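You operate a simulated robot arm through the tools that you are given. There is no shell and no other tool. Be economical: measure what you need, move in short steps, check, and stop when the job is done.

You run a simulated robot arm. Do the job below in one go: nothing can be reset, and whatever is moved stays where it is left.

## Task
Put one 35 g portion and one yolk in the TASTE cup.
Fine: the cup stays on the slide, pulled out.

The check looks at the end state, three seconds after you hand in, the way a careful person would. Anything else that was tipped, shoved, dropped, spilled or broken makes it a failure.

## Robot
A 7-joint arm with a two-finger parallel gripper, fixed in place. Base frame: the origin is at the foot of the arm, x ahead of it, y to its left, z up; the work surface is at about z = 0. Units: mm, degrees, N and s.
With the tool pointing down near the work surface it reaches from about 240 to 620 mm from the base axis. Its first joint turns from -66.0 to 66.0 degrees. Payload 2.6 kg.
The tool frame sits at the grasp point between the pads (the TCP): z along the fingers, y along the line on which they close. The tips reach 30 mm beyond it. The gripper opens to 94 mm. The fingers are 28 mm wide and 10 mm thick; the gripper's body (50 by 96 mm) begins 55 mm behind the TCP.
Orientation is that of the tool frame in the base frame, as a unit quaternion [w, x, y, z]. With the fingers straight down and closing along the base's y, the tool's x points along the base's -x, its y along +y and its z along -z.

## Interface
- The arm moves only by the tool move_arm. Its argument "targets" is a list that holds one entry, the list of rows, each a list of 6 numbers: the shift along the base's x, y, z in mm, then the turn, a rotation vector about the base's x, y, z in degrees. In form: [[[x, y, z, ax, ay, az], ...]]. A call has 1 to 10 rows; each row shifts and turns the commanded pose from where the row before left it. "grip" is the gripper command, from -1 (shut) to 1 (fully open), values between in proportion, set as the call begins (left out, the last holds). Each row takes 0.2 s and may step no farther than 50 mm and 8.6 degrees from the row before; otherwise, or with a gripper value out of range, the whole call is refused. A pose out of reach is approached as far as the arm can. The call stops where the force on the tool passes 70 N (or 10 N more than at its start, if that is more) or the arm is blocked; 0.2 s more then pass. Each finger travels about 72 mm/s and halts on what it meets, pressing with about 23 N; the grip force reading is that of the motor and also rises with nothing between the fingers. The clock runs only during rows and for 0.2 s after the last one: add rows that do not move to give the fingers time. The reply holds the time, the measured pose of the TCP, the force on the tool along the base axes, the opening and the grip force, in the units named above and with some noise.
- Cameras (640 x 400 px; columns grow to the right, rows downward): "scene" is fixed at [49.3, 438.4, 574.6]; the picture's right is [-0.67, -0.74, 0.00], its down [-0.35, 0.32, -0.88] and it looks along [0.66, -0.59, -0.47] (base axes); focal length 350 px, centre (320, 200). "wrist" rides on the gripper at [-37, 0, -58] in the tool frame; the picture's right is [0.00, -1.00, 0.00], its down [0.97, 0.00, -0.24] and it looks along [0.24, 0.00, 0.97] (tool axes); focal length 218 px, centre (320, 200). There is no depth. A picture from a camera that has moved, and an enlarged one, comes with that camera's place and axes in the base frame and with its lens.
- get_image(camera): a new picture of that camera. No time passes.
- zoom(camera, box): a new picture of the part [left, top, right, bottom] of that camera's present view, enlarged. No time passes.
- job_done(): hands the job in; it is judged then, once.

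Work in short steps. Places have to be worked out from the pictures, the camera data and where the tool is seen: move nearer, look again, correct. Check each grasp and each placing, and mend what went wrong. You have 120 turns and 64 pictures in all, those below and enlarged ones among them. Open the gripper and draw the arm clear of the work before you hand the job in, unless the task says otherwise; then end with one line.

The tools are called after "Request:" by a JSON object that holds its "name" and its "arguments". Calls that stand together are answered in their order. move_arm: Moves the arm, as the interface text tells. Its arguments: {"type":"object","properties":{"targets":{"type":"array"},"grip":{"type":"number"}},"required":["targets"]} The other tools are called the same way: get_image (camera) takes a picture; zoom (camera, box) takes an enlarged picture of a part of a camera's view; job_done () hands the job in.

At the start:

```text
clock: 0.0
ee_pos: [359.0, -41.2, 406.9]
orientation: [0.001, 0.0, 1.0, 0.0]
ft_force: [-0.4, 0.2, -0.6]
finger_gap: 93.9
grip_force: 0.0
```

scene: 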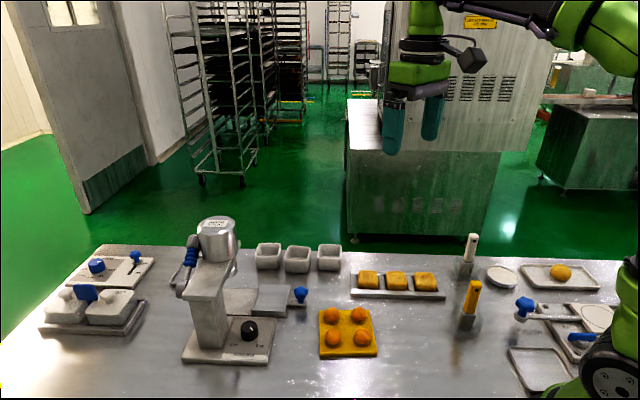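
wrist: 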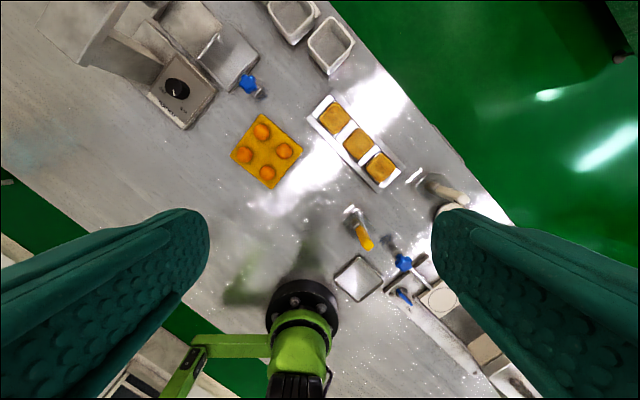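

The scene shows several stations; I enlarge the parts to read the labels and understand the devices.

Request:
{"name": "zoom", "arguments": {"camera": "scene", "box": [170, 200, 330, 370]}}

Request:
{"name": "zoom", "arguments": {"camera": "scene", "box": [30, 235, 170, 340]}}

Request:
{"name": "zoom", "arguments": {"camera": "scene", "box": [310, 220, 480, 370]}}

Request:
{"name": "zoom", "arguments": {"camera": "scene", "box": [450, 230, 640, 400]}}

```text
2.35 times, centred on (250, 285) of scene
camera zoom: at [49.3, 438.4, 574.6], right [-0.67, -0.74, 0.0], down [-0.35, 0.32, -0.88], along [0.66, -0.59, -0.47], focal length 823 px, centre (485, 0)
```

zoom: 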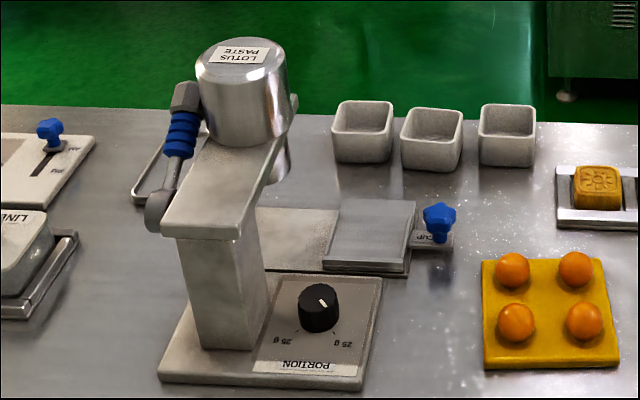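

```text
3.81 times, centred on (100, 288) of scene
camera zoom: at [49.3, 438.4, 574.6], right [-0.67, -0.74, 0.0], down [-0.35, 0.32, -0.88], along [0.66, -0.59, -0.47], focal length 1333 px, centre (1158, -133)
```

zoom: 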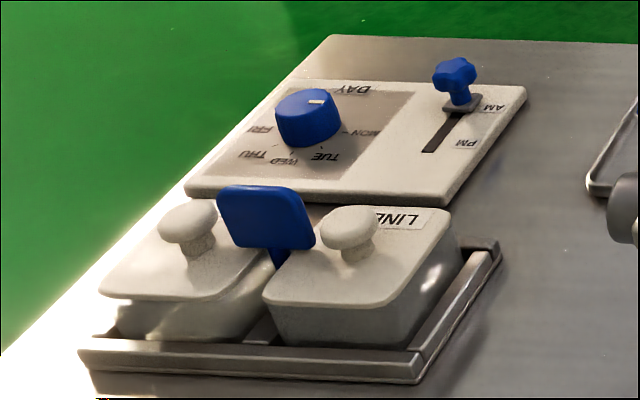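

```text
2.67 times, centred on (395, 295) of scene
camera zoom: at [49.3, 438.4, 574.6], right [-0.67, -0.74, 0.0], down [-0.35, 0.32, -0.88], along [0.66, -0.59, -0.47], focal length 933 px, centre (120, -53)
```

zoom: 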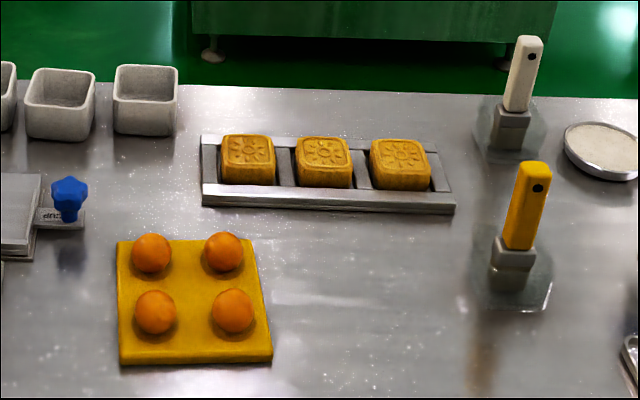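

```text
2.35 times, centred on (545, 315) of scene
camera zoom: at [49.3, 438.4, 574.6], right [-0.67, -0.74, 0.0], down [-0.35, 0.32, -0.88], along [0.66, -0.59, -0.47], focal length 823 px, centre (-209, -71)
```

zoom: 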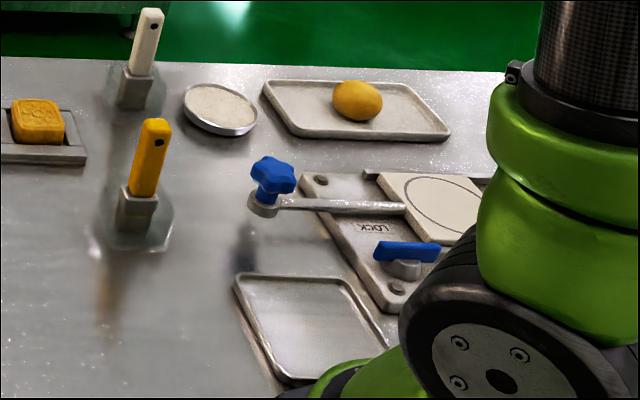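

I fly at height toward the dispenser for a closer look with the wrist camera.

Request:
{"name": "move_arm", "arguments": {"targets": [[[30, 30, 0, 0, 0, 0], [30, 30, 0, 0, 0, 0], [20, 30, 0, 0, 0, 0], [0, 20, -20, 0, 0, 0]]]}}

Request:
{"name": "get_image", "arguments": {"camera": "wrist"}}

```text
clock: 1.0
ee_pos: [437.2, 70.6, 386.7]
orientation: [-0.001, 0.0, 1.0, 0.0]
ft_force: [0.0, 0.2, -0.7]
finger_gap: 93.8
grip_force: 0.0
```

```text
57 pictures are left
camera wrist: at [475.9, 70.5, 444.6], right [0.0, -1.0, 0.0], down [-0.97, 0.0, 0.24], along [-0.24, 0.0, -0.97], focal length 218 px, centre (320, 200)
```

wrist: 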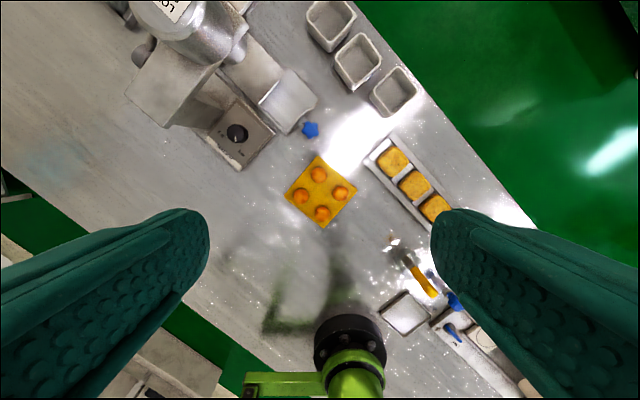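

Zooming on the dispenser, slide and cups.

Request:
{"name": "zoom", "arguments": {"camera": "wrist", "box": [120, 0, 440, 200]}}

Request:
{"name": "zoom", "arguments": {"camera": "scene", "box": [225, 235, 350, 345]}}

```text
2.00 times, centred on (280, 100) of wrist
camera zoom: at [475.9, 70.5, 444.6], right [0.0, -1.0, 0.0], down [-0.97, 0.0, 0.24], along [-0.24, 0.0, -0.97], focal length 436 px, centre (400, 400)
```

zoom: 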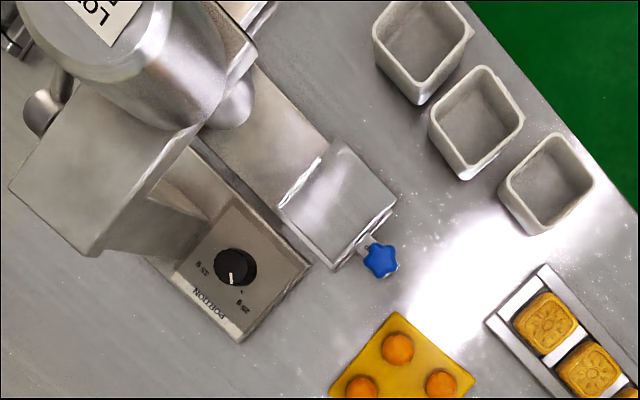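

```text
3.64 times, centred on (288, 290) of scene
camera zoom: at [49.3, 438.4, 574.6], right [-0.67, -0.74, 0.0], down [-0.35, 0.32, -0.88], along [0.66, -0.59, -0.47], focal length 1272 px, centre (438, -127)
```

zoom: 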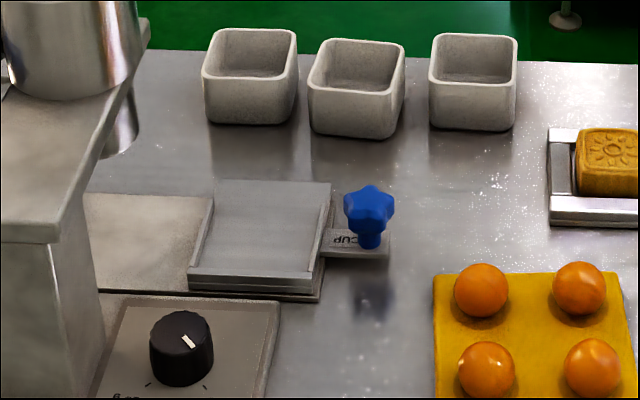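

The slide is pulled out and empty; the cups' labels are not seen yet. I move toward the cups and look from the robot's side and lower.

Request:
{"name": "move_arm", "arguments": {"targets": [[[0, -40, -20, 0, 0, 0], [0, -50, -40, 0, 0, 0], [0, -40, -40, 0, 0, 0], [0, 0, -40, 0, 0, 0]]]}}

Request:
{"name": "get_image", "arguments": {"camera": "wrist"}}

```text
refused: row 2 steps farther than a row can; nothing moved
```

```text
54 pictures are left
camera wrist: at [475.9, 70.5, 444.6], right [0.0, -1.0, 0.0], down [-0.97, 0.0, 0.24], along [-0.24, 0.0, -0.97], focal length 218 px, centre (320, 200)
```

wrist: 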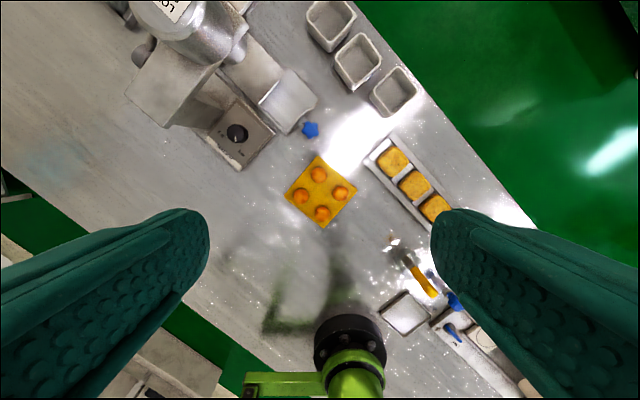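

Refused for step size. I redo it in smaller steps and tilt the camera forward to see the cups' sides.

Request:
{"name": "move_arm", "arguments": {"targets": [[[0, -40, -20, 0, -8, 0], [0, -40, -20, 0, -8, 0], [0, -40, -20, 0, -8, 0], [0, -40, -20, 0, -8, 0], [0, 0, -20, 0, -8, 0]]]}}

Request:
{"name": "get_image", "arguments": {"camera": "wrist"}}

```text
clock: 2.2
ee_pos: [438.8, -92.4, 285.8]
orientation: [0.342, 0.001, 0.94, -0.001]
ft_force: [0.4, 0.4, -0.1]
finger_gap: 94.1
grip_force: 0.2
```

```text
53 pictures are left
camera wrist: at [429.5, -90.6, 354.1], right [0.0, -1.0, 0.0], down [-0.9, 0.0, -0.44], along [0.44, 0.0, -0.9], focal length 218 px, centre (320, 200)
```

wrist: 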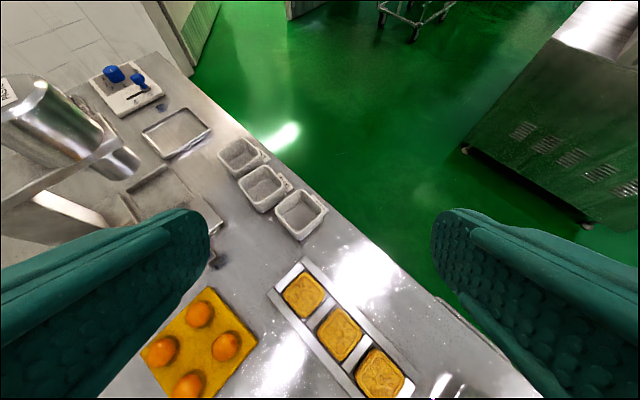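

Request:
{"name": "zoom", "arguments": {"camera": "wrist", "box": [200, 120, 350, 250]}}

```text
3.08 times, centred on (275, 185) of wrist
camera zoom: at [429.5, -90.6, 354.1], right [0.0, -1.0, 0.0], down [-0.9, 0.0, -0.44], along [0.44, 0.0, -0.9], focal length 672 px, centre (458, 246)
```

zoom: 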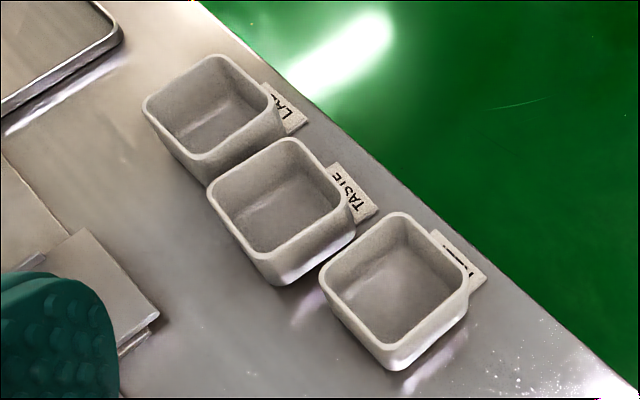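

The middle cup is TASTE (about x=613, y=8). Now I look at the portion dial: move toward it, still tilted.

Request:
{"name": "move_arm", "arguments": {"targets": [[[-30, 40, 0, 0, 8, 0], [-30, 40, 0, 0, 8, 0], [-5, 45, 0, 0, 8, 0], [-5, 45, 0, 0, 0, 0], [0, 45, 0, 0, 0, 0], [0, 30, 0, 0, 0, 0]]]}}

Request:
{"name": "get_image", "arguments": {"camera": "wrist"}}

```text
clock: 3.6
ee_pos: [368.5, 153.8, 287.9]
orientation: [0.14, 0.001, 0.99, 0.0]
ft_force: [0.4, 0.4, 0.8]
finger_gap: 94.0
grip_force: 0.1
```

```text
51 pictures are left
camera wrist: at [388.2, 155.3, 353.0], right [0.0, -1.0, 0.0], down [-1.0, 0.0, -0.04], along [0.04, 0.0, -1.0], focal length 218 px, centre (320, 200)
```

wrist: 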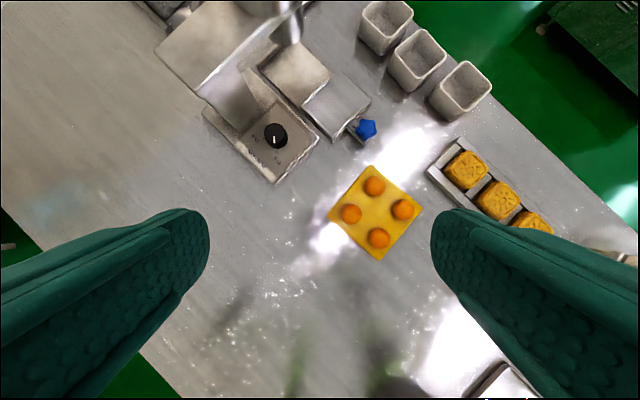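

Request:
{"name": "zoom", "arguments": {"camera": "wrist", "box": [190, 20, 440, 200]}}

Request:
{"name": "zoom", "arguments": {"camera": "wrist", "box": [235, 105, 315, 180]}}

Request:
{"name": "zoom", "arguments": {"camera": "scene", "box": [225, 305, 280, 365]}}

```text
2.22 times, centred on (315, 110) of wrist
camera zoom: at [388.2, 155.3, 353.0], right [0.0, -1.0, 0.0], down [-1.0, 0.0, -0.04], along [0.04, 0.0, -1.0], focal length 485 px, centre (331, 400)
```

zoom: 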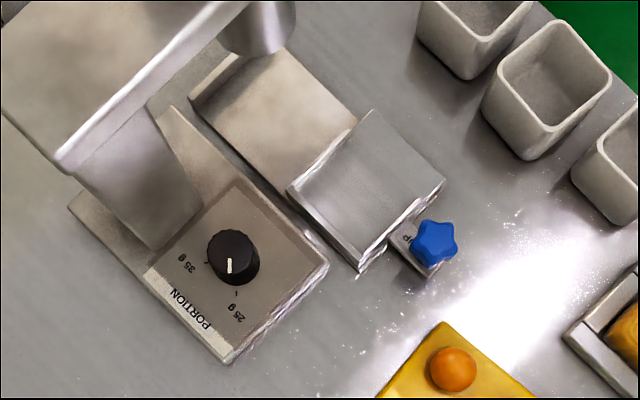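

```text
5.33 times, centred on (275, 142) of wrist
camera zoom: at [388.2, 155.3, 353.0], right [0.0, -1.0, 0.0], down [-1.0, 0.0, -0.04], along [0.04, 0.0, -1.0], focal length 1164 px, centre (560, 507)
```

zoom: 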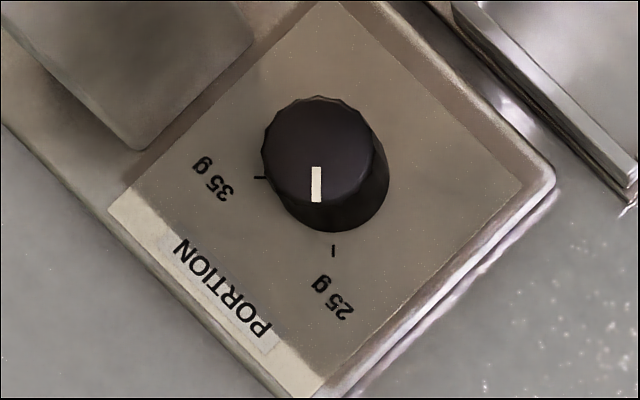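

```text
6.67 times, centred on (252, 335) of scene
camera zoom: at [49.3, 438.4, 574.6], right [-0.67, -0.74, 0.0], down [-0.35, 0.32, -0.88], along [0.66, -0.59, -0.47], focal length 2333 px, centre (770, -700)
```

zoom: 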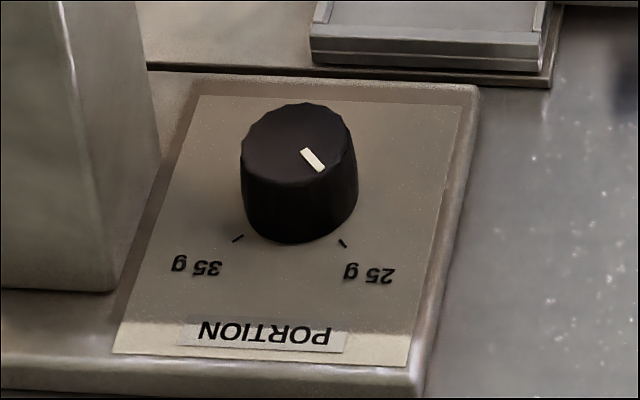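

The dial points at 25 g; 35 g needs a −90° turn (clockwise from above). Dial centre ≈ (500, 222), top ≈ z 40. I yaw the tilted tool +90° at height first.

Request:
{"name": "move_arm", "arguments": {"targets": [[[0, 0, 0, 0, -6, 0], [0, 0, 0, 0, 0, 8.5], [0, 0, 0, 0, 0, 8.5], [0, 0, 0, 0, 0, 8.5], [0, 0, 0, 0, 0, 8.5], [0, 0, 0, 0, 0, 8.5], [0, 0, 0, 0, 0, 8.5], [0, 0, 0, 0, 0, 8.5], [0, 0, 0, 0, 0, 8.5], [0, 0, 0, 0, 0, 8.5]]]}}

Request:
{"name": "move_arm", "arguments": {"targets": [[[0, 0, 0, 0, 0, 8.5], [30, 0, -20, 0, 0, 5], [40, 10, 0, 0, 0, 0]]], "grip": 0.2}}

Request:
{"name": "get_image", "arguments": {"camera": "wrist"}}

```text
clock: 5.8
ee_pos: [368.8, 152.1, 286.1]
orientation: [0.15, -0.608, 0.77, 0.118]
ft_force: [-0.9, -0.2, -0.1]
finger_gap: 94.1
grip_force: 0.0
```

```text
clock: 6.6
ee_pos: [437.8, 163.6, 267.8]
orientation: [-0.134, 0.695, -0.694, -0.135]
ft_force: [0.1, -0.4, 0.3]
finger_gap: 56.6
grip_force: 0.1
```

```text
47 pictures are left
camera wrist: at [437.9, 177.3, 334.3], right [1.0, 0.0, 0.0], down [0.0, -0.99, -0.14], along [0.0, 0.14, -0.99], focal length 218 px, centre (320, 200)
```

wrist: 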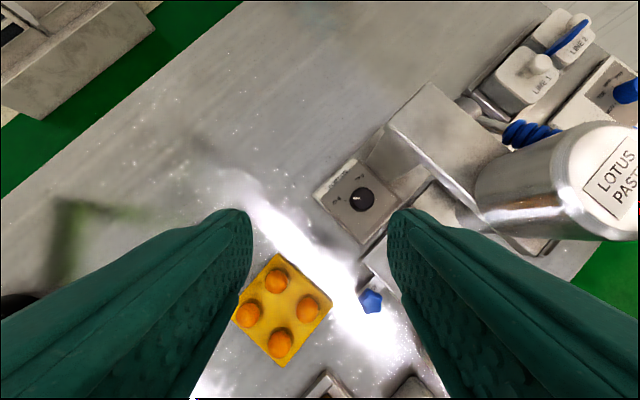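

Yaw +90 is reached. I refine the dial position from here.

Request:
{"name": "zoom", "arguments": {"camera": "wrist", "box": [310, 80, 470, 240]}}

```text
2.50 times, centred on (390, 160) of wrist
camera zoom: at [437.9, 177.3, 334.3], right [1.0, 0.0, 0.0], down [0.0, -0.99, -0.14], along [0.0, 0.14, -0.99], focal length 546 px, centre (145, 300)
```

zoom: 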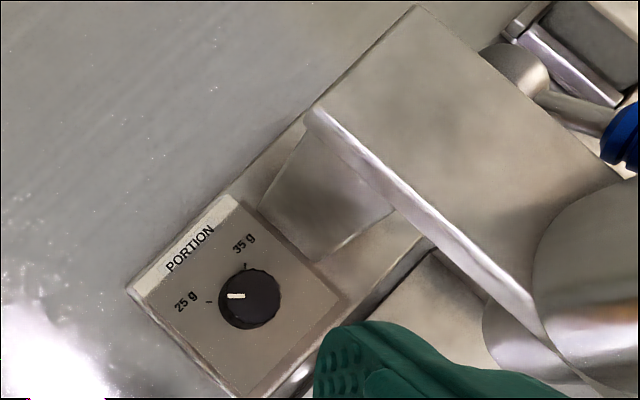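

Dial ≈ (497, 222). I descend beside it on the −y side to z≈52, then slide in along y with fingers straddling it.

Request:
{"name": "move_arm", "arguments": {"targets": [[[30, 8, -30, 0, 0, 0], [29, 9, -30, 0, 0, 0], [0, 0, -45, 0, 0, 0], [0, 0, -45, 0, 0, 0], [0, 0, -40, 0, 0, 0], [0, 0, 0, 0, 0, 0]]]}}

Request:
{"name": "get_image", "arguments": {"camera": "wrist"}}

```text
clock: 8.0
ee_pos: [497.2, 180.8, 76.0]
orientation: [-0.136, 0.694, -0.694, -0.134]
ft_force: [-0.6, 0.3, 0.3]
finger_gap: 56.5
grip_force: 0.1
```

```text
45 pictures are left
camera wrist: at [497.5, 195.1, 143.0], right [1.0, 0.0, 0.0], down [0.0, -0.99, -0.14], along [0.0, 0.14, -0.99], focal length 218 px, centre (320, 200)
```

wrist: 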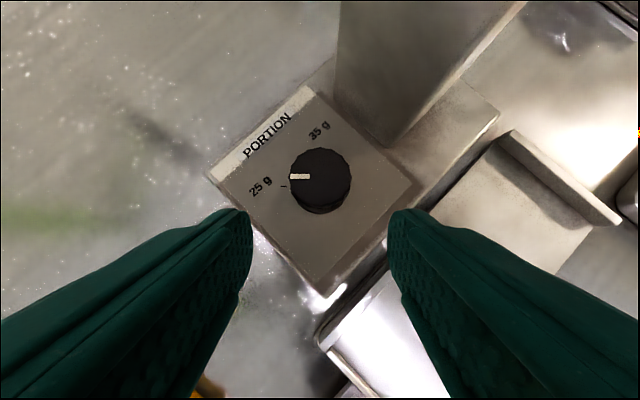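

Dial at (497.5, 221.5). Descend to z 51 and slide in, then close.

Request:
{"name": "move_arm", "arguments": {"targets": [[[0, 0, -25, 0, 0, 0], [0, 15, 0, 0, 0, 0], [0, 15, 0, 0, 0, 0], [0, 0, 0, 0, 0, 0]]]}}

Request:
{"name": "move_arm", "arguments": {"targets": [[[0, 0, 0, 0, 0, 0], [0, 0, 0, 0, 0, 0], [0, 0, 0, 0, 0, 0]]], "grip": -1}}

Request:
{"name": "get_image", "arguments": {"camera": "wrist"}}

```text
clock: 9.0
ee_pos: [498.3, 209.4, 52.5]
orientation: [-0.135, 0.695, -0.694, -0.135]
ft_force: [-0.4, -0.4, -0.7]
finger_gap: 56.4
grip_force: 0.1
```

```text
clock: 9.8
ee_pos: [498.3, 210.2, 51.3]
orientation: [0.135, -0.694, 0.694, 0.135]
ft_force: [-0.5, 1.0, -1.2]
finger_gap: 31.7
grip_force: 45.7
```

```text
44 pictures are left
camera wrist: at [497.7, 224.1, 119.3], right [1.0, 0.0, 0.0], down [0.0, -0.99, -0.14], along [0.0, 0.14, -0.99], focal length 218 px, centre (320, 200)
```

wrist: 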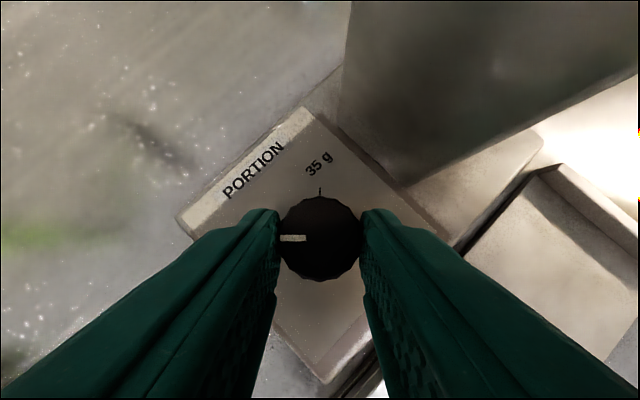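

Dial is gripped (31.7 mm). I turn it −90° about its axis, with the tool orbiting about (498, 222).

Request:
{"name": "move_arm", "arguments": {"targets": [[[-1.7, 0.13, 0, 0, 0, -8.5], [-1.66, 0.38, 0, 0, 0, -8.5], [-1.59, 0.62, 0, 0, 0, -8.5], [-1.48, 0.85, 0, 0, 0, -8.5], [-1.34, 1.05, 0, 0, 0, -8.5]]]}}

Request:
{"name": "move_arm", "arguments": {"targets": [[[-1.17, 1.24, 0, 0, 0, -8.5], [-0.97, 1.4, 0, 0, 0, -8.5], [-0.75, 1.53, 0, 0, 0, -8.5], [-0.52, 1.62, 0, 0, 0, -8.5], [-0.27, 1.68, 0, 0, 0, -8.5], [-0.04, 1.0, 0, 0, 0, -5], [0, 0, 0, 0, 0, 0]]]}}

Request:
{"name": "get_image", "arguments": {"camera": "wrist"}}

```text
clock: 11.0
ee_pos: [491.3, 213.1, 51.2]
orientation: [0.176, -0.395, 0.898, 0.076]
ft_force: [23.2, 11.4, -18.5]
finger_gap: 31.6
grip_force: 45.2
```

```text
clock: 12.6
ee_pos: [486.5, 220.3, 52.9]
orientation: [0.193, 0.001, 0.981, -0.001]
ft_force: [12.2, -6.3, 0.9]
finger_gap: 31.5
grip_force: 45.3
```

```text
43 pictures are left
camera wrist: at [499.3, 221.7, 120.2], right [0.0, -1.0, 0.0], down [-0.99, 0.0, -0.14], along [0.14, 0.0, -0.99], focal length 218 px, centre (320, 200)
```

wrist: 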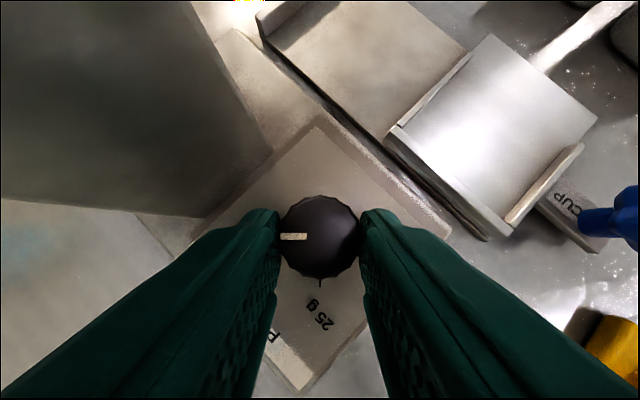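

Pointer now points to +y, the 35 g mark. I open, back out along −x and rise, then check.

Request:
{"name": "move_arm", "arguments": {"targets": [[[0, 0, 0, 0, 0, 0], [0, 0, 0, 0, 0, 0]]], "grip": 0.2}}

Request:
{"name": "move_arm", "arguments": {"targets": [[[-15, 0, 0, 0, 0, 0], [-15, 0, 5, 0, 0, 0], [0, -5, 40, 0, 0, 0], [0, -10, 45, 0, 0, 0], [0, -20, 45, 0, 0, 0], [0, -20, 45, 0, 0, 0]]]}}

Request:
{"name": "get_image", "arguments": {"camera": "wrist"}}

```text
clock: 13.2
ee_pos: [486.0, 221.9, 51.6]
orientation: [0.189, 0.0, 0.982, 0.0]
ft_force: [-0.9, -0.6, 0.1]
finger_gap: 56.2
grip_force: 0.0
```

```text
clock: 14.6
ee_pos: [455.3, 167.5, 231.3]
orientation: [0.19, 0.0, 0.982, -0.001]
ft_force: [-1.1, -0.3, -0.3]
finger_gap: 56.4
grip_force: 0.1
```

```text
42 pictures are left
camera wrist: at [467.4, 169.3, 297.9], right [0.0, -1.0, 0.0], down [-0.99, 0.0, -0.14], along [0.14, 0.0, -0.99], focal length 218 px, centre (320, 200)
```

wrist: 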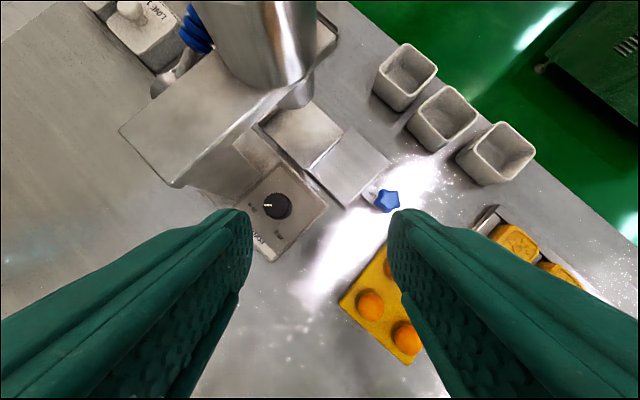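

Dial is at 35 g. Next the TASTE cup: a zoom to measure its corners.

Request:
{"name": "zoom", "arguments": {"camera": "wrist", "box": [370, 40, 540, 200]}}

```text
2.50 times, centred on (455, 120) of wrist
camera zoom: at [467.4, 169.3, 297.9], right [0.0, -1.0, 0.0], down [-0.99, 0.0, -0.14], along [0.14, 0.0, -0.99], focal length 546 px, centre (-18, 400)
```

zoom: 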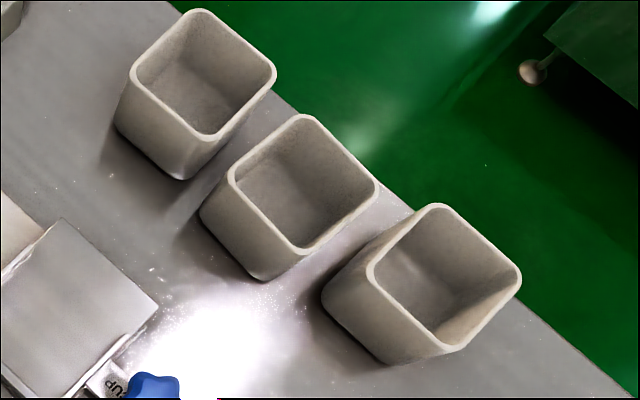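

Cup rim centre ≈ (613.5, 9), side ≈ 53 mm, height ≈ 43, axes at 41°. I move above it with yaw 41° and gripper fully open.

Request:
{"name": "move_arm", "arguments": {"targets": [[[20, -32.5, 0, 0, 0, 8.2], [30, -32.5, -10, 0, 0, 8.2], [33, -32.5, -10, 0, 0, 8.2], [33, -32.5, -10, 0, 0, 8.2], [36, -32.5, -10, 0, 0, 8.2], [0, 0, -30, 0, 0, 0]]], "grip": 1}}

Request:
{"name": "get_image", "arguments": {"camera": "wrist"}}

```text
clock: 16.0
ee_pos: [607.6, 5.4, 162.6]
orientation: [0.178, -0.344, 0.919, 0.068]
ft_force: [-0.1, -0.2, -0.1]
finger_gap: 93.9
grip_force: 0.0
```

```text
40 pictures are left
camera wrist: at [617.0, 13.7, 229.3], right [0.66, -0.75, 0.0], down [-0.75, -0.65, -0.14], along [0.11, 0.09, -0.99], focal length 218 px, centre (320, 200)
```

wrist: 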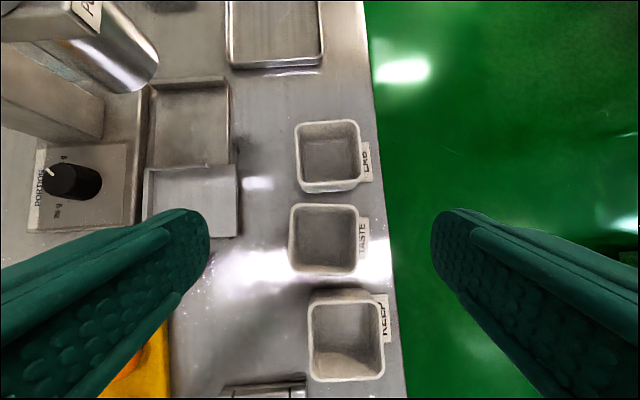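

Request:
{"name": "zoom", "arguments": {"camera": "wrist", "box": [270, 180, 410, 290]}}

```text
3.64 times, centred on (340, 235) of wrist
camera zoom: at [617.0, 13.7, 229.3], right [0.66, -0.75, 0.0], down [-0.75, -0.65, -0.14], along [0.11, 0.09, -0.99], focal length 794 px, centre (247, 73)
```

zoom: 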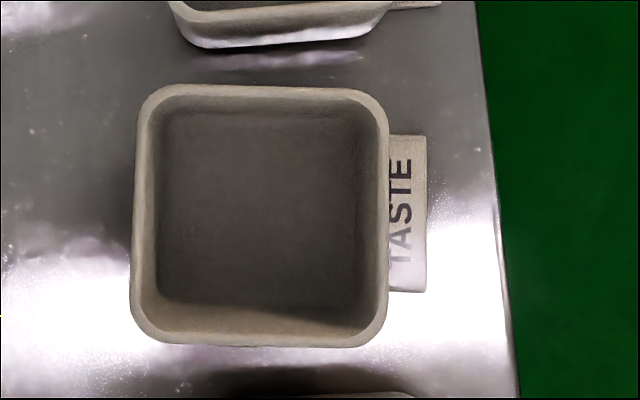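

The cup is centred at about (615, 7.5). I descend straddling it to TCP z≈43.

Request:
{"name": "move_arm", "arguments": {"targets": [[[4.5, -0.5, -40, 0, 0, 0], [0, 0, -40, 0, 0, 0], [0, 0, -30, 0, 0, 0], [0, 0, -9, 0, 0, 0], [0, 0, 0, 0, 0, 0]]]}}

Request:
{"name": "get_image", "arguments": {"camera": "wrist"}}

Request:
{"name": "zoom", "arguments": {"camera": "scene", "box": [230, 200, 390, 300]}}

```text
clock: 17.2
ee_pos: [611.8, 3.8, 43.2]
orientation: [0.179, -0.344, 0.919, 0.067]
ft_force: [0.1, -0.2, 0.5]
finger_gap: 94.1
grip_force: 0.1
```

```text
38 pictures are left
camera wrist: at [622.6, 13.4, 110.9], right [0.66, -0.76, 0.0], down [-0.75, -0.65, -0.14], along [0.11, 0.09, -0.99], focal length 218 px, centre (320, 200)
```

wrist: 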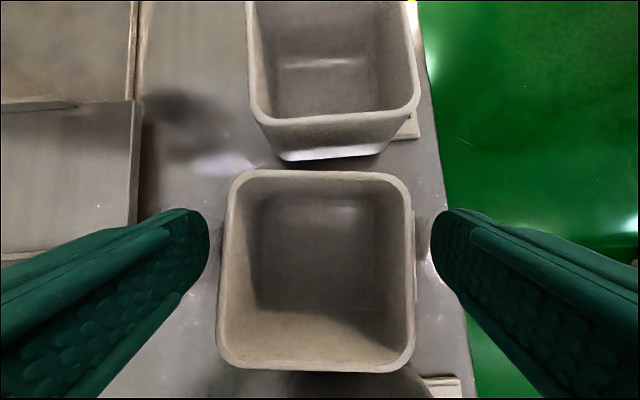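

```text
4.00 times, centred on (310, 250) of scene
camera zoom: at [49.3, 438.4, 574.6], right [-0.67, -0.74, 0.0], down [-0.35, 0.32, -0.88], along [0.66, -0.59, -0.47], focal length 1400 px, centre (360, 0)
```

zoom: 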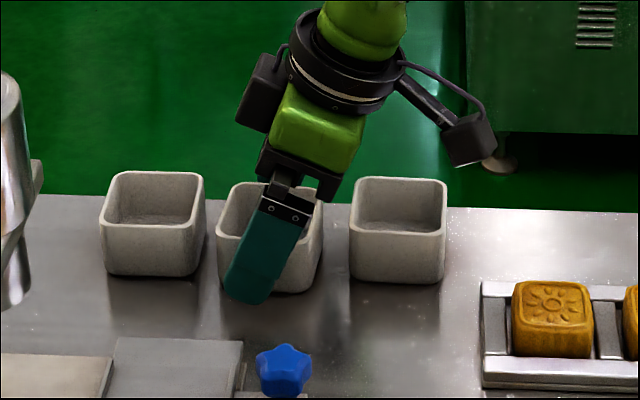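

Fingers straddle the cup evenly. Close.

Request:
{"name": "move_arm", "arguments": {"targets": [[[0, 0, 0, 0, 0, 0], [0, 0, 0, 0, 0, 0], [0, 0, 0, 0, 0, 0], [0, 0, 0, 0, 0, 0]]], "grip": -1}}

Request:
{"name": "move_arm", "arguments": {"targets": [[[0, 0, 20, 0, 0, 0], [0, 0, 30, 0, 0, 0], [0, 0, 30, 0, 0, 0], [0, 0, 0, 0, 0, 0]]]}}

Request:
{"name": "get_image", "arguments": {"camera": "wrist"}}

Request:
{"name": "zoom", "arguments": {"camera": "scene", "box": [220, 190, 380, 310]}}

```text
clock: 18.2
ee_pos: [613.1, 4.6, 43.7]
orientation: [0.179, -0.344, 0.92, 0.066]
ft_force: [-0.4, 0.7, -0.1]
finger_gap: 63.1
grip_force: 23.4
```

```text
clock: 19.2
ee_pos: [613.9, 4.8, 123.3]
orientation: [0.179, -0.343, 0.919, 0.067]
ft_force: [0.3, 0.4, -0.7]
finger_gap: 63.2
grip_force: 23.5
```

```text
36 pictures are left
camera wrist: at [622.2, 13.7, 191.2], right [0.66, -0.76, 0.0], down [-0.75, -0.65, -0.14], along [0.11, 0.09, -0.99], focal length 218 px, centre (320, 200)
```

wrist: 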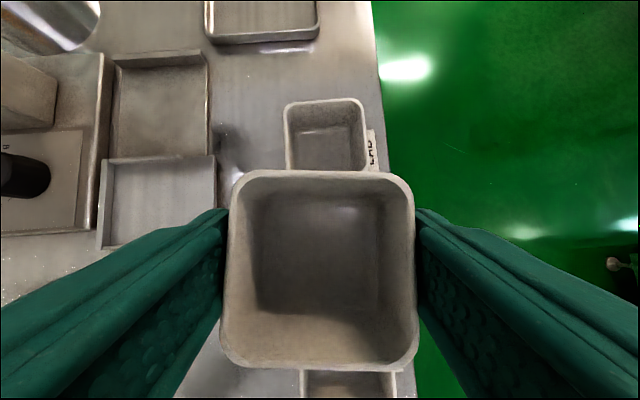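

```text
3.33 times, centred on (300, 250) of scene
camera zoom: at [49.3, 438.4, 574.6], right [-0.67, -0.74, 0.0], down [-0.35, 0.32, -0.88], along [0.66, -0.59, -0.47], focal length 1166 px, centre (387, 33)
```

zoom: 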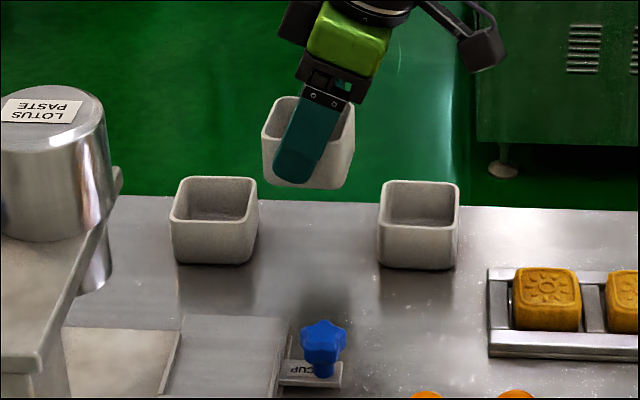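

The cup is held and lifted clean. I carry it at height to over the slide tray (≈ (554, 130)) and look again.

Request:
{"name": "move_arm", "arguments": {"targets": [[[-20, 30, 0, 0, 0, 0], [-20, 30, 0, 0, 0, 0], [-15, 30, 0, 0, 0, 0], [-15, 20, 0, 0, 0, 0], [0, 0, 0, 0, 0, 0]]]}}

Request:
{"name": "get_image", "arguments": {"camera": "wrist"}}

Request:
{"name": "zoom", "arguments": {"camera": "scene", "box": [180, 180, 340, 320]}}

```text
clock: 20.4
ee_pos: [544.1, 115.3, 122.5]
orientation: [0.179, -0.344, 0.919, 0.068]
ft_force: [1.6, -0.6, 0.4]
finger_gap: 63.4
grip_force: 22.7
```

```text
34 pictures are left
camera wrist: at [552.6, 124.2, 190.1], right [0.66, -0.76, 0.0], down [-0.75, -0.65, -0.14], along [0.11, 0.09, -0.99], focal length 218 px, centre (320, 200)
```

wrist: 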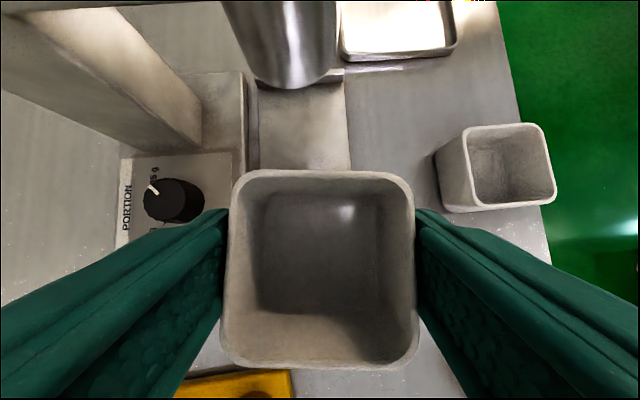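

```text
2.86 times, centred on (260, 250) of scene
camera zoom: at [49.3, 438.4, 574.6], right [-0.67, -0.74, 0.0], down [-0.35, 0.32, -0.88], along [0.66, -0.59, -0.47], focal length 1000 px, centre (491, 57)
```

zoom: 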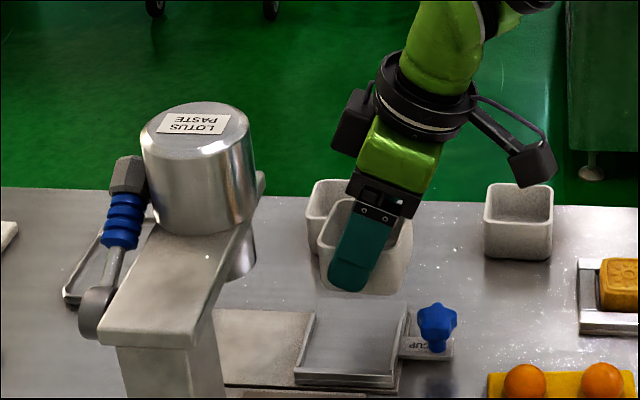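

Tray centre ≈ (553.5, 129) with its axis near 45°. I turn the hand 4° more, shift by (9, 12), and come down part way.

Request:
{"name": "move_arm", "arguments": {"targets": [[[5, 6, 0, 0, 0, 4], [4, 6, 0, 0, 0, 0], [0, 0, -25, 0, 0, 0], [0, 0, 0, 0, 0, 0]]]}}

Request:
{"name": "get_image", "arguments": {"camera": "wrist"}}

Request:
{"name": "zoom", "arguments": {"camera": "scene", "box": [220, 220, 330, 320]}}

```text
clock: 21.4
ee_pos: [553.3, 126.9, 97.3]
orientation: [0.176, -0.376, 0.907, 0.074]
ft_force: [-0.4, -0.1, -0.3]
finger_gap: 63.3
grip_force: 22.8
```

```text
32 pictures are left
camera wrist: at [560.8, 136.2, 165.3], right [0.71, -0.71, 0.0], down [-0.7, -0.7, -0.14], along [0.1, 0.1, -0.99], focal length 218 px, centre (320, 200)
```

wrist: 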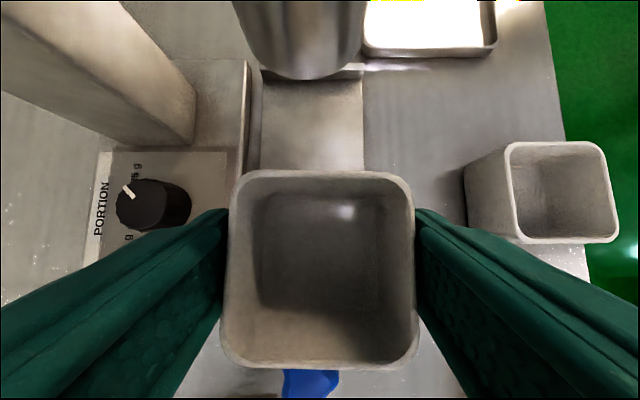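

```text
4.00 times, centred on (275, 270) of scene
camera zoom: at [49.3, 438.4, 574.6], right [-0.67, -0.74, 0.0], down [-0.35, 0.32, -0.88], along [0.66, -0.59, -0.47], focal length 1400 px, centre (500, -80)
```

zoom: 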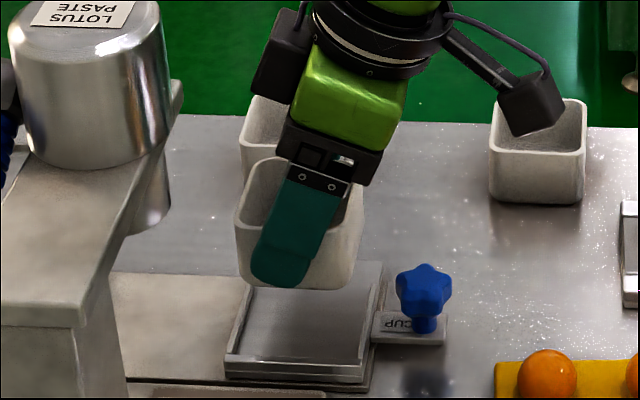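

The channel centre is ~6 mm to the +S side; I correct by (−5.5, +2.5) and lower close to the tray.

Request:
{"name": "move_arm", "arguments": {"targets": [[[-5.5, 2.5, 0, 0, 0, 0], [0, 0, -20, 0, 0, 0], [0, 0, -9, 0, 0, 0], [0, 0, 0, 0, 0, 0]]]}}

Request:
{"name": "zoom", "arguments": {"camera": "scene", "box": [230, 240, 330, 325]}}

Request:
{"name": "get_image", "arguments": {"camera": "wrist"}}

```text
clock: 22.4
ee_pos: [546.2, 126.6, 68.6]
orientation: [0.176, -0.375, 0.907, 0.073]
ft_force: [-1.0, -0.2, -0.6]
finger_gap: 63.1
grip_force: 22.9
```

```text
4.71 times, centred on (280, 282) of scene
camera zoom: at [49.3, 438.4, 574.6], right [-0.67, -0.74, 0.0], down [-0.35, 0.32, -0.88], along [0.66, -0.59, -0.47], focal length 1647 px, centre (508, -188)
```

zoom: 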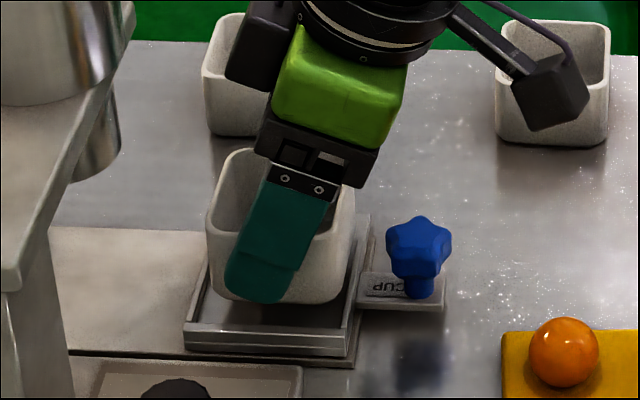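

```text
29 pictures are left
camera wrist: at [555.1, 137.9, 136.0], right [0.71, -0.71, 0.0], down [-0.7, -0.7, -0.14], along [0.1, 0.1, -0.99], focal length 218 px, centre (320, 200)
```

wrist: 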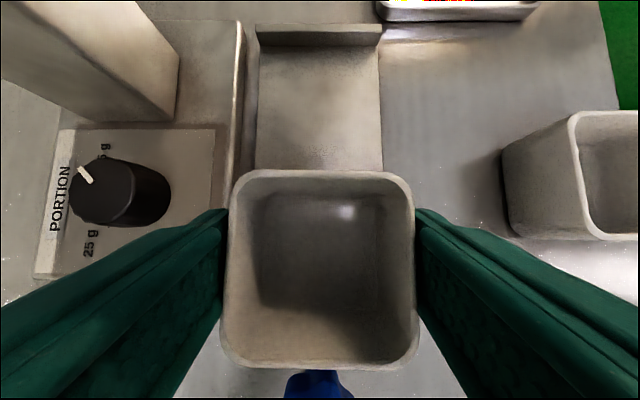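

Lateral is right; the cup sits a bit toward the knob side. I shift 3 mm along +L and lower gently.

Request:
{"name": "move_arm", "arguments": {"targets": [[[2.2, 2.2, 0, 0, 0, 0], [0, 0, -6, 0, 0, 0], [0, 0, -3, 0, 0, 0], [0, 0, 0, 0, 0, 0]]]}}

Request:
{"name": "zoom", "arguments": {"camera": "scene", "box": [245, 260, 315, 320]}}

```text
clock: 23.4
ee_pos: [549.1, 129.7, 59.7]
orientation: [0.176, -0.376, 0.907, 0.072]
ft_force: [-0.6, 0.1, -0.9]
finger_gap: 63.3
grip_force: 22.2
```

```text
6.67 times, centred on (280, 290) of scene
camera zoom: at [49.3, 438.4, 574.6], right [-0.67, -0.74, 0.0], down [-0.35, 0.32, -0.88], along [0.66, -0.59, -0.47], focal length 2333 px, centre (587, -400)
```

zoom: 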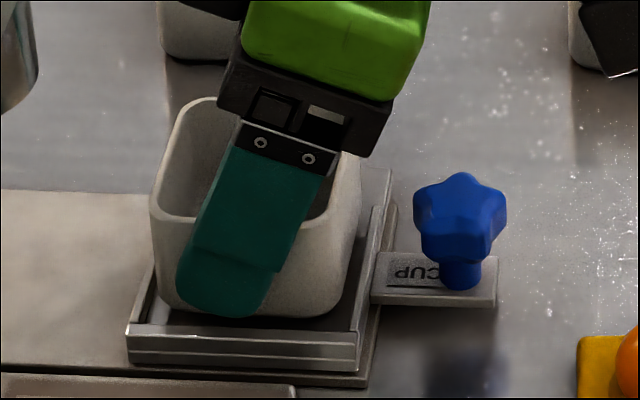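

Well centred now. Lower in small steps until contact.

Request:
{"name": "move_arm", "arguments": {"targets": [[[0, 0, -2, 0, 0, 0], [0, 0, 0, 0, 0, 0]]]}}

Request:
{"name": "move_arm", "arguments": {"targets": [[[0, 0, -2, 0, 0, 0], [0, 0, 0, 0, 0, 0]]]}}

```text
clock: 24.0
ee_pos: [548.9, 130.3, 57.8]
orientation: [0.176, -0.375, 0.907, 0.073]
ft_force: [0.4, 1.2, -1.0]
finger_gap: 63.2
grip_force: 23.0
```

```text
clock: 24.6
ee_pos: [548.4, 130.9, 55.8]
orientation: [0.177, -0.376, 0.907, 0.073]
ft_force: [0.5, 0.5, -0.2]
finger_gap: 63.5
grip_force: 22.3
```

Request:
{"name": "move_arm", "arguments": {"targets": [[[0, 0, -2, 0, 0, 0], [0, 0, 0, 0, 0, 0]]]}}

Request:
{"name": "zoom", "arguments": {"camera": "scene", "box": [245, 260, 315, 320]}}

```text
clock: 25.2
ee_pos: [548.5, 131.7, 56.7]
orientation: [0.178, -0.376, 0.907, 0.074]
ft_force: [-1.4, 0.8, 12.6]
finger_gap: 63.3
grip_force: 22.7
```

```text
6.67 times, centred on (280, 290) of scene
camera zoom: at [49.2, 438.4, 574.6], right [-0.67, -0.74, 0.0], down [-0.35, 0.32, -0.88], along [0.66, -0.59, -0.47], focal length 2333 px, centre (587, -400)
```

zoom: 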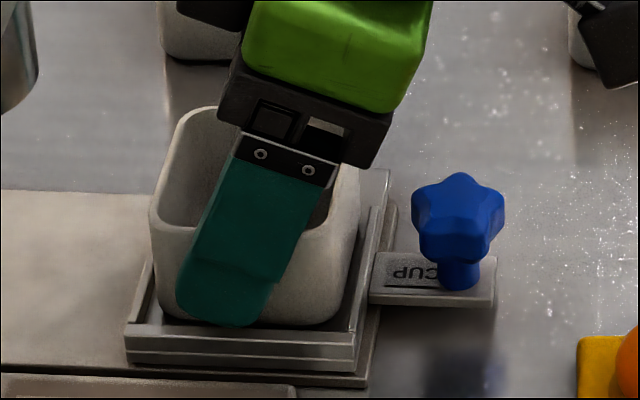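

Contact felt (12.6 N): the cup stands on the tray. Release and rise.

Request:
{"name": "move_arm", "arguments": {"targets": [[[0, 0, 0.5, 0, 0, 0], [0, 0, 0, 0, 0, 0], [0, 0, 0, 0, 0, 0]]], "grip": 0.9}}

Request:
{"name": "move_arm", "arguments": {"targets": [[[0, 0, 30, 0, 0, 0], [0, 0, 30, 0, 0, 0], [-20, -20, 30, 0, 0, 0], [-20, -20, 30, 0, 0, 0], [-10, -10, 10, 0, 0, 0]]]}}

Request:
{"name": "get_image", "arguments": {"camera": "wrist"}}

Request:
{"name": "zoom", "arguments": {"camera": "scene", "box": [230, 240, 330, 325]}}

```text
clock: 26.0
ee_pos: [548.0, 130.4, 53.5]
orientation: [0.176, -0.376, 0.907, 0.073]
ft_force: [0.2, 0.1, -0.6]
finger_gap: 89.2
grip_force: 0.0
```

```text
clock: 27.2
ee_pos: [497.5, 80.5, 183.5]
orientation: [0.176, -0.375, 0.907, 0.074]
ft_force: [-0.2, -0.6, 0.7]
finger_gap: 89.4
grip_force: 0.1
```

```text
26 pictures are left
camera wrist: at [506.3, 90.8, 251.9], right [0.71, -0.71, 0.0], down [-0.7, -0.7, -0.14], along [0.1, 0.1, -0.99], focal length 218 px, centre (320, 200)
```

wrist: 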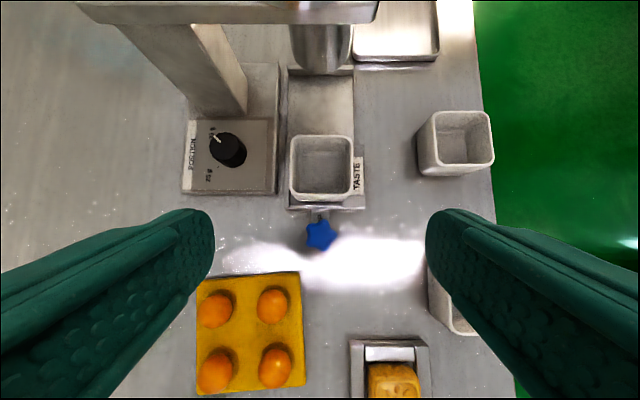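

```text
4.71 times, centred on (280, 282) of scene
camera zoom: at [49.3, 438.4, 574.6], right [-0.67, -0.74, 0.0], down [-0.35, 0.32, -0.88], along [0.66, -0.59, -0.47], focal length 1647 px, centre (508, -188)
```

zoom: 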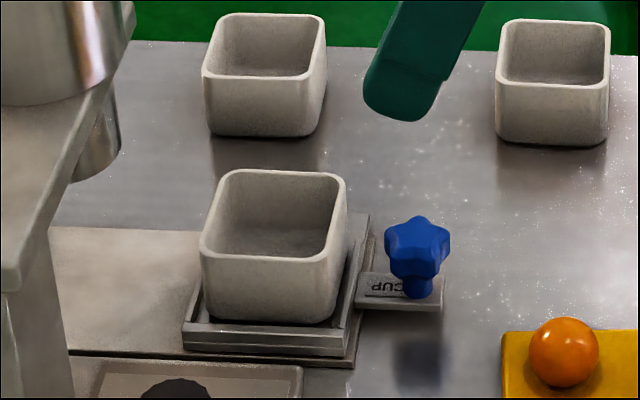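

The TASTE cup (its tag is part of it) stands properly in the tray. Now I descend on the slide knob at ≈ (505, 90) to grip it.

Request:
{"name": "move_arm", "arguments": {"targets": [[[1, 2.5, -40, 0, 0, 0], [0, 0, -40, 0, 0, 0], [0, 0, -20, 0, 0, 0], [0, 0, 0, 0, 0, 0]]], "grip": 0.05}}

Request:
{"name": "get_image", "arguments": {"camera": "wrist"}}

```text
clock: 28.2
ee_pos: [499.0, 83.0, 83.7]
orientation: [0.176, -0.376, 0.907, 0.074]
ft_force: [0.6, 0.8, 0.1]
finger_gap: 49.6
grip_force: 0.1
```

```text
24 pictures are left
camera wrist: at [507.9, 92.9, 151.0], right [0.71, -0.71, 0.0], down [-0.7, -0.7, -0.14], along [0.1, 0.1, -0.99], focal length 218 px, centre (320, 200)
```

wrist: 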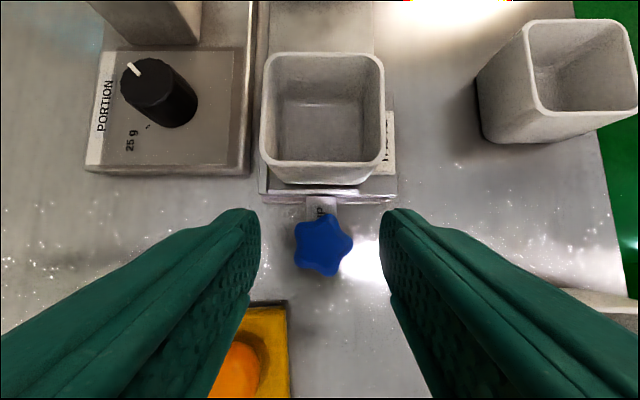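

Knob is between the fingers. Descend to z≈61 and close.

Request:
{"name": "move_arm", "arguments": {"targets": [[[0, -1, -12, 0, 0, 0], [0, 0, -11, 0, 0, 0], [0, 0, 0, 0, 0, 0]]]}}

Request:
{"name": "move_arm", "arguments": {"targets": [[[0, 0, 0, 0, 0, 0], [0, 0, 0, 0, 0, 0], [0, 0, 0, 0, 0, 0]]], "grip": -1}}

Request:
{"name": "get_image", "arguments": {"camera": "wrist"}}

```text
clock: 29.0
ee_pos: [498.9, 83.0, 62.3]
orientation: [0.176, -0.376, 0.907, 0.073]
ft_force: [1.0, -0.4, -0.4]
finger_gap: 49.3
grip_force: 0.1
```

```text
clock: 29.8
ee_pos: [499.9, 82.4, 61.6]
orientation: [0.176, -0.376, 0.907, 0.073]
ft_force: [0.3, 0.5, -0.4]
finger_gap: 28.3
grip_force: 45.4
```

```text
23 pictures are left
camera wrist: at [508.2, 92.1, 128.6], right [0.71, -0.71, 0.0], down [-0.7, -0.7, -0.14], along [0.1, 0.1, -0.99], focal length 218 px, centre (320, 200)
```

wrist: 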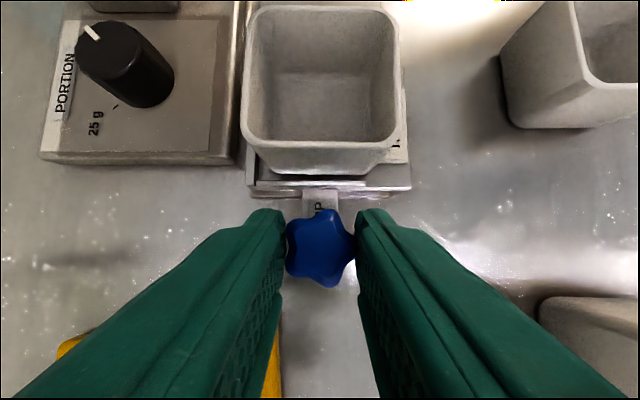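

Knob gripped (28 mm). I push the slide gently along +L (45°), 40 mm first.

Request:
{"name": "move_arm", "arguments": {"targets": [[[2, 2, 0, 0, 0, 0], [4, 4, 0, 0, 0, 0], [5, 5, 0, 0, 0, 0], [5, 5, 0, 0, 0, 0], [5, 5, 0, 0, 0, 0], [5, 5, 0, 0, 0, 0], [3, 3, 0, 0, 0, 0], [0, 0, 0, 0, 0, 0]]]}}

Request:
{"name": "get_image", "arguments": {"camera": "wrist"}}

```text
clock: 31.6
ee_pos: [528.3, 111.4, 60.5]
orientation: [0.176, -0.375, 0.907, 0.073]
ft_force: [-0.4, 0.7, 1.2]
finger_gap: 28.3
grip_force: 44.5
```

```text
22 pictures are left
camera wrist: at [537.2, 121.1, 128.6], right [0.71, -0.71, 0.0], down [-0.7, -0.7, -0.14], along [0.1, 0.1, -0.99], focal length 218 px, centre (320, 200)
```

wrist: 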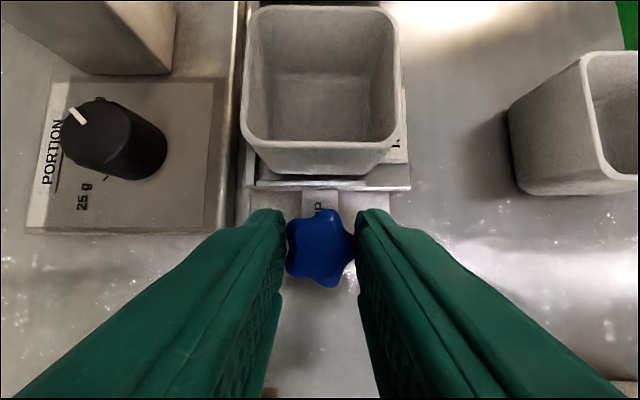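

The slide and cup move along together with no side force. Push on, slowly, until it stops.

Request:
{"name": "move_arm", "arguments": {"targets": [[[4, 4, 0, 0, 0, 0], [5, 5, 0, 0, 0, 0], [5, 5, 0, 0, 0, 0], [4, 4, 0, 0, 0, 0], [3, 3, 0, 0, 0, 0], [0, 0, 0, 0, 0, 0]]]}}

Request:
{"name": "zoom", "arguments": {"camera": "scene", "box": [170, 200, 330, 320]}}

```text
clock: 33.0
ee_pos: [550.0, 133.3, 61.1]
orientation: [0.176, -0.376, 0.907, 0.073]
ft_force: [0.2, -0.2, -3.0]
finger_gap: 28.3
grip_force: 45.9
```

```text
3.33 times, centred on (250, 260) of scene
camera zoom: at [49.3, 438.4, 574.6], right [-0.67, -0.74, 0.0], down [-0.35, 0.32, -0.88], along [0.66, -0.59, -0.47], focal length 1166 px, centre (553, 0)
```

zoom: 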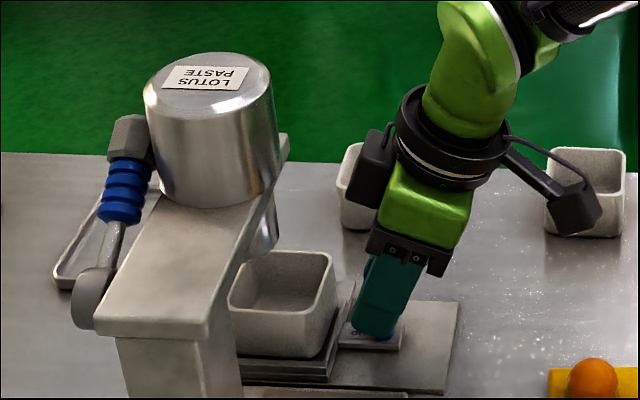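

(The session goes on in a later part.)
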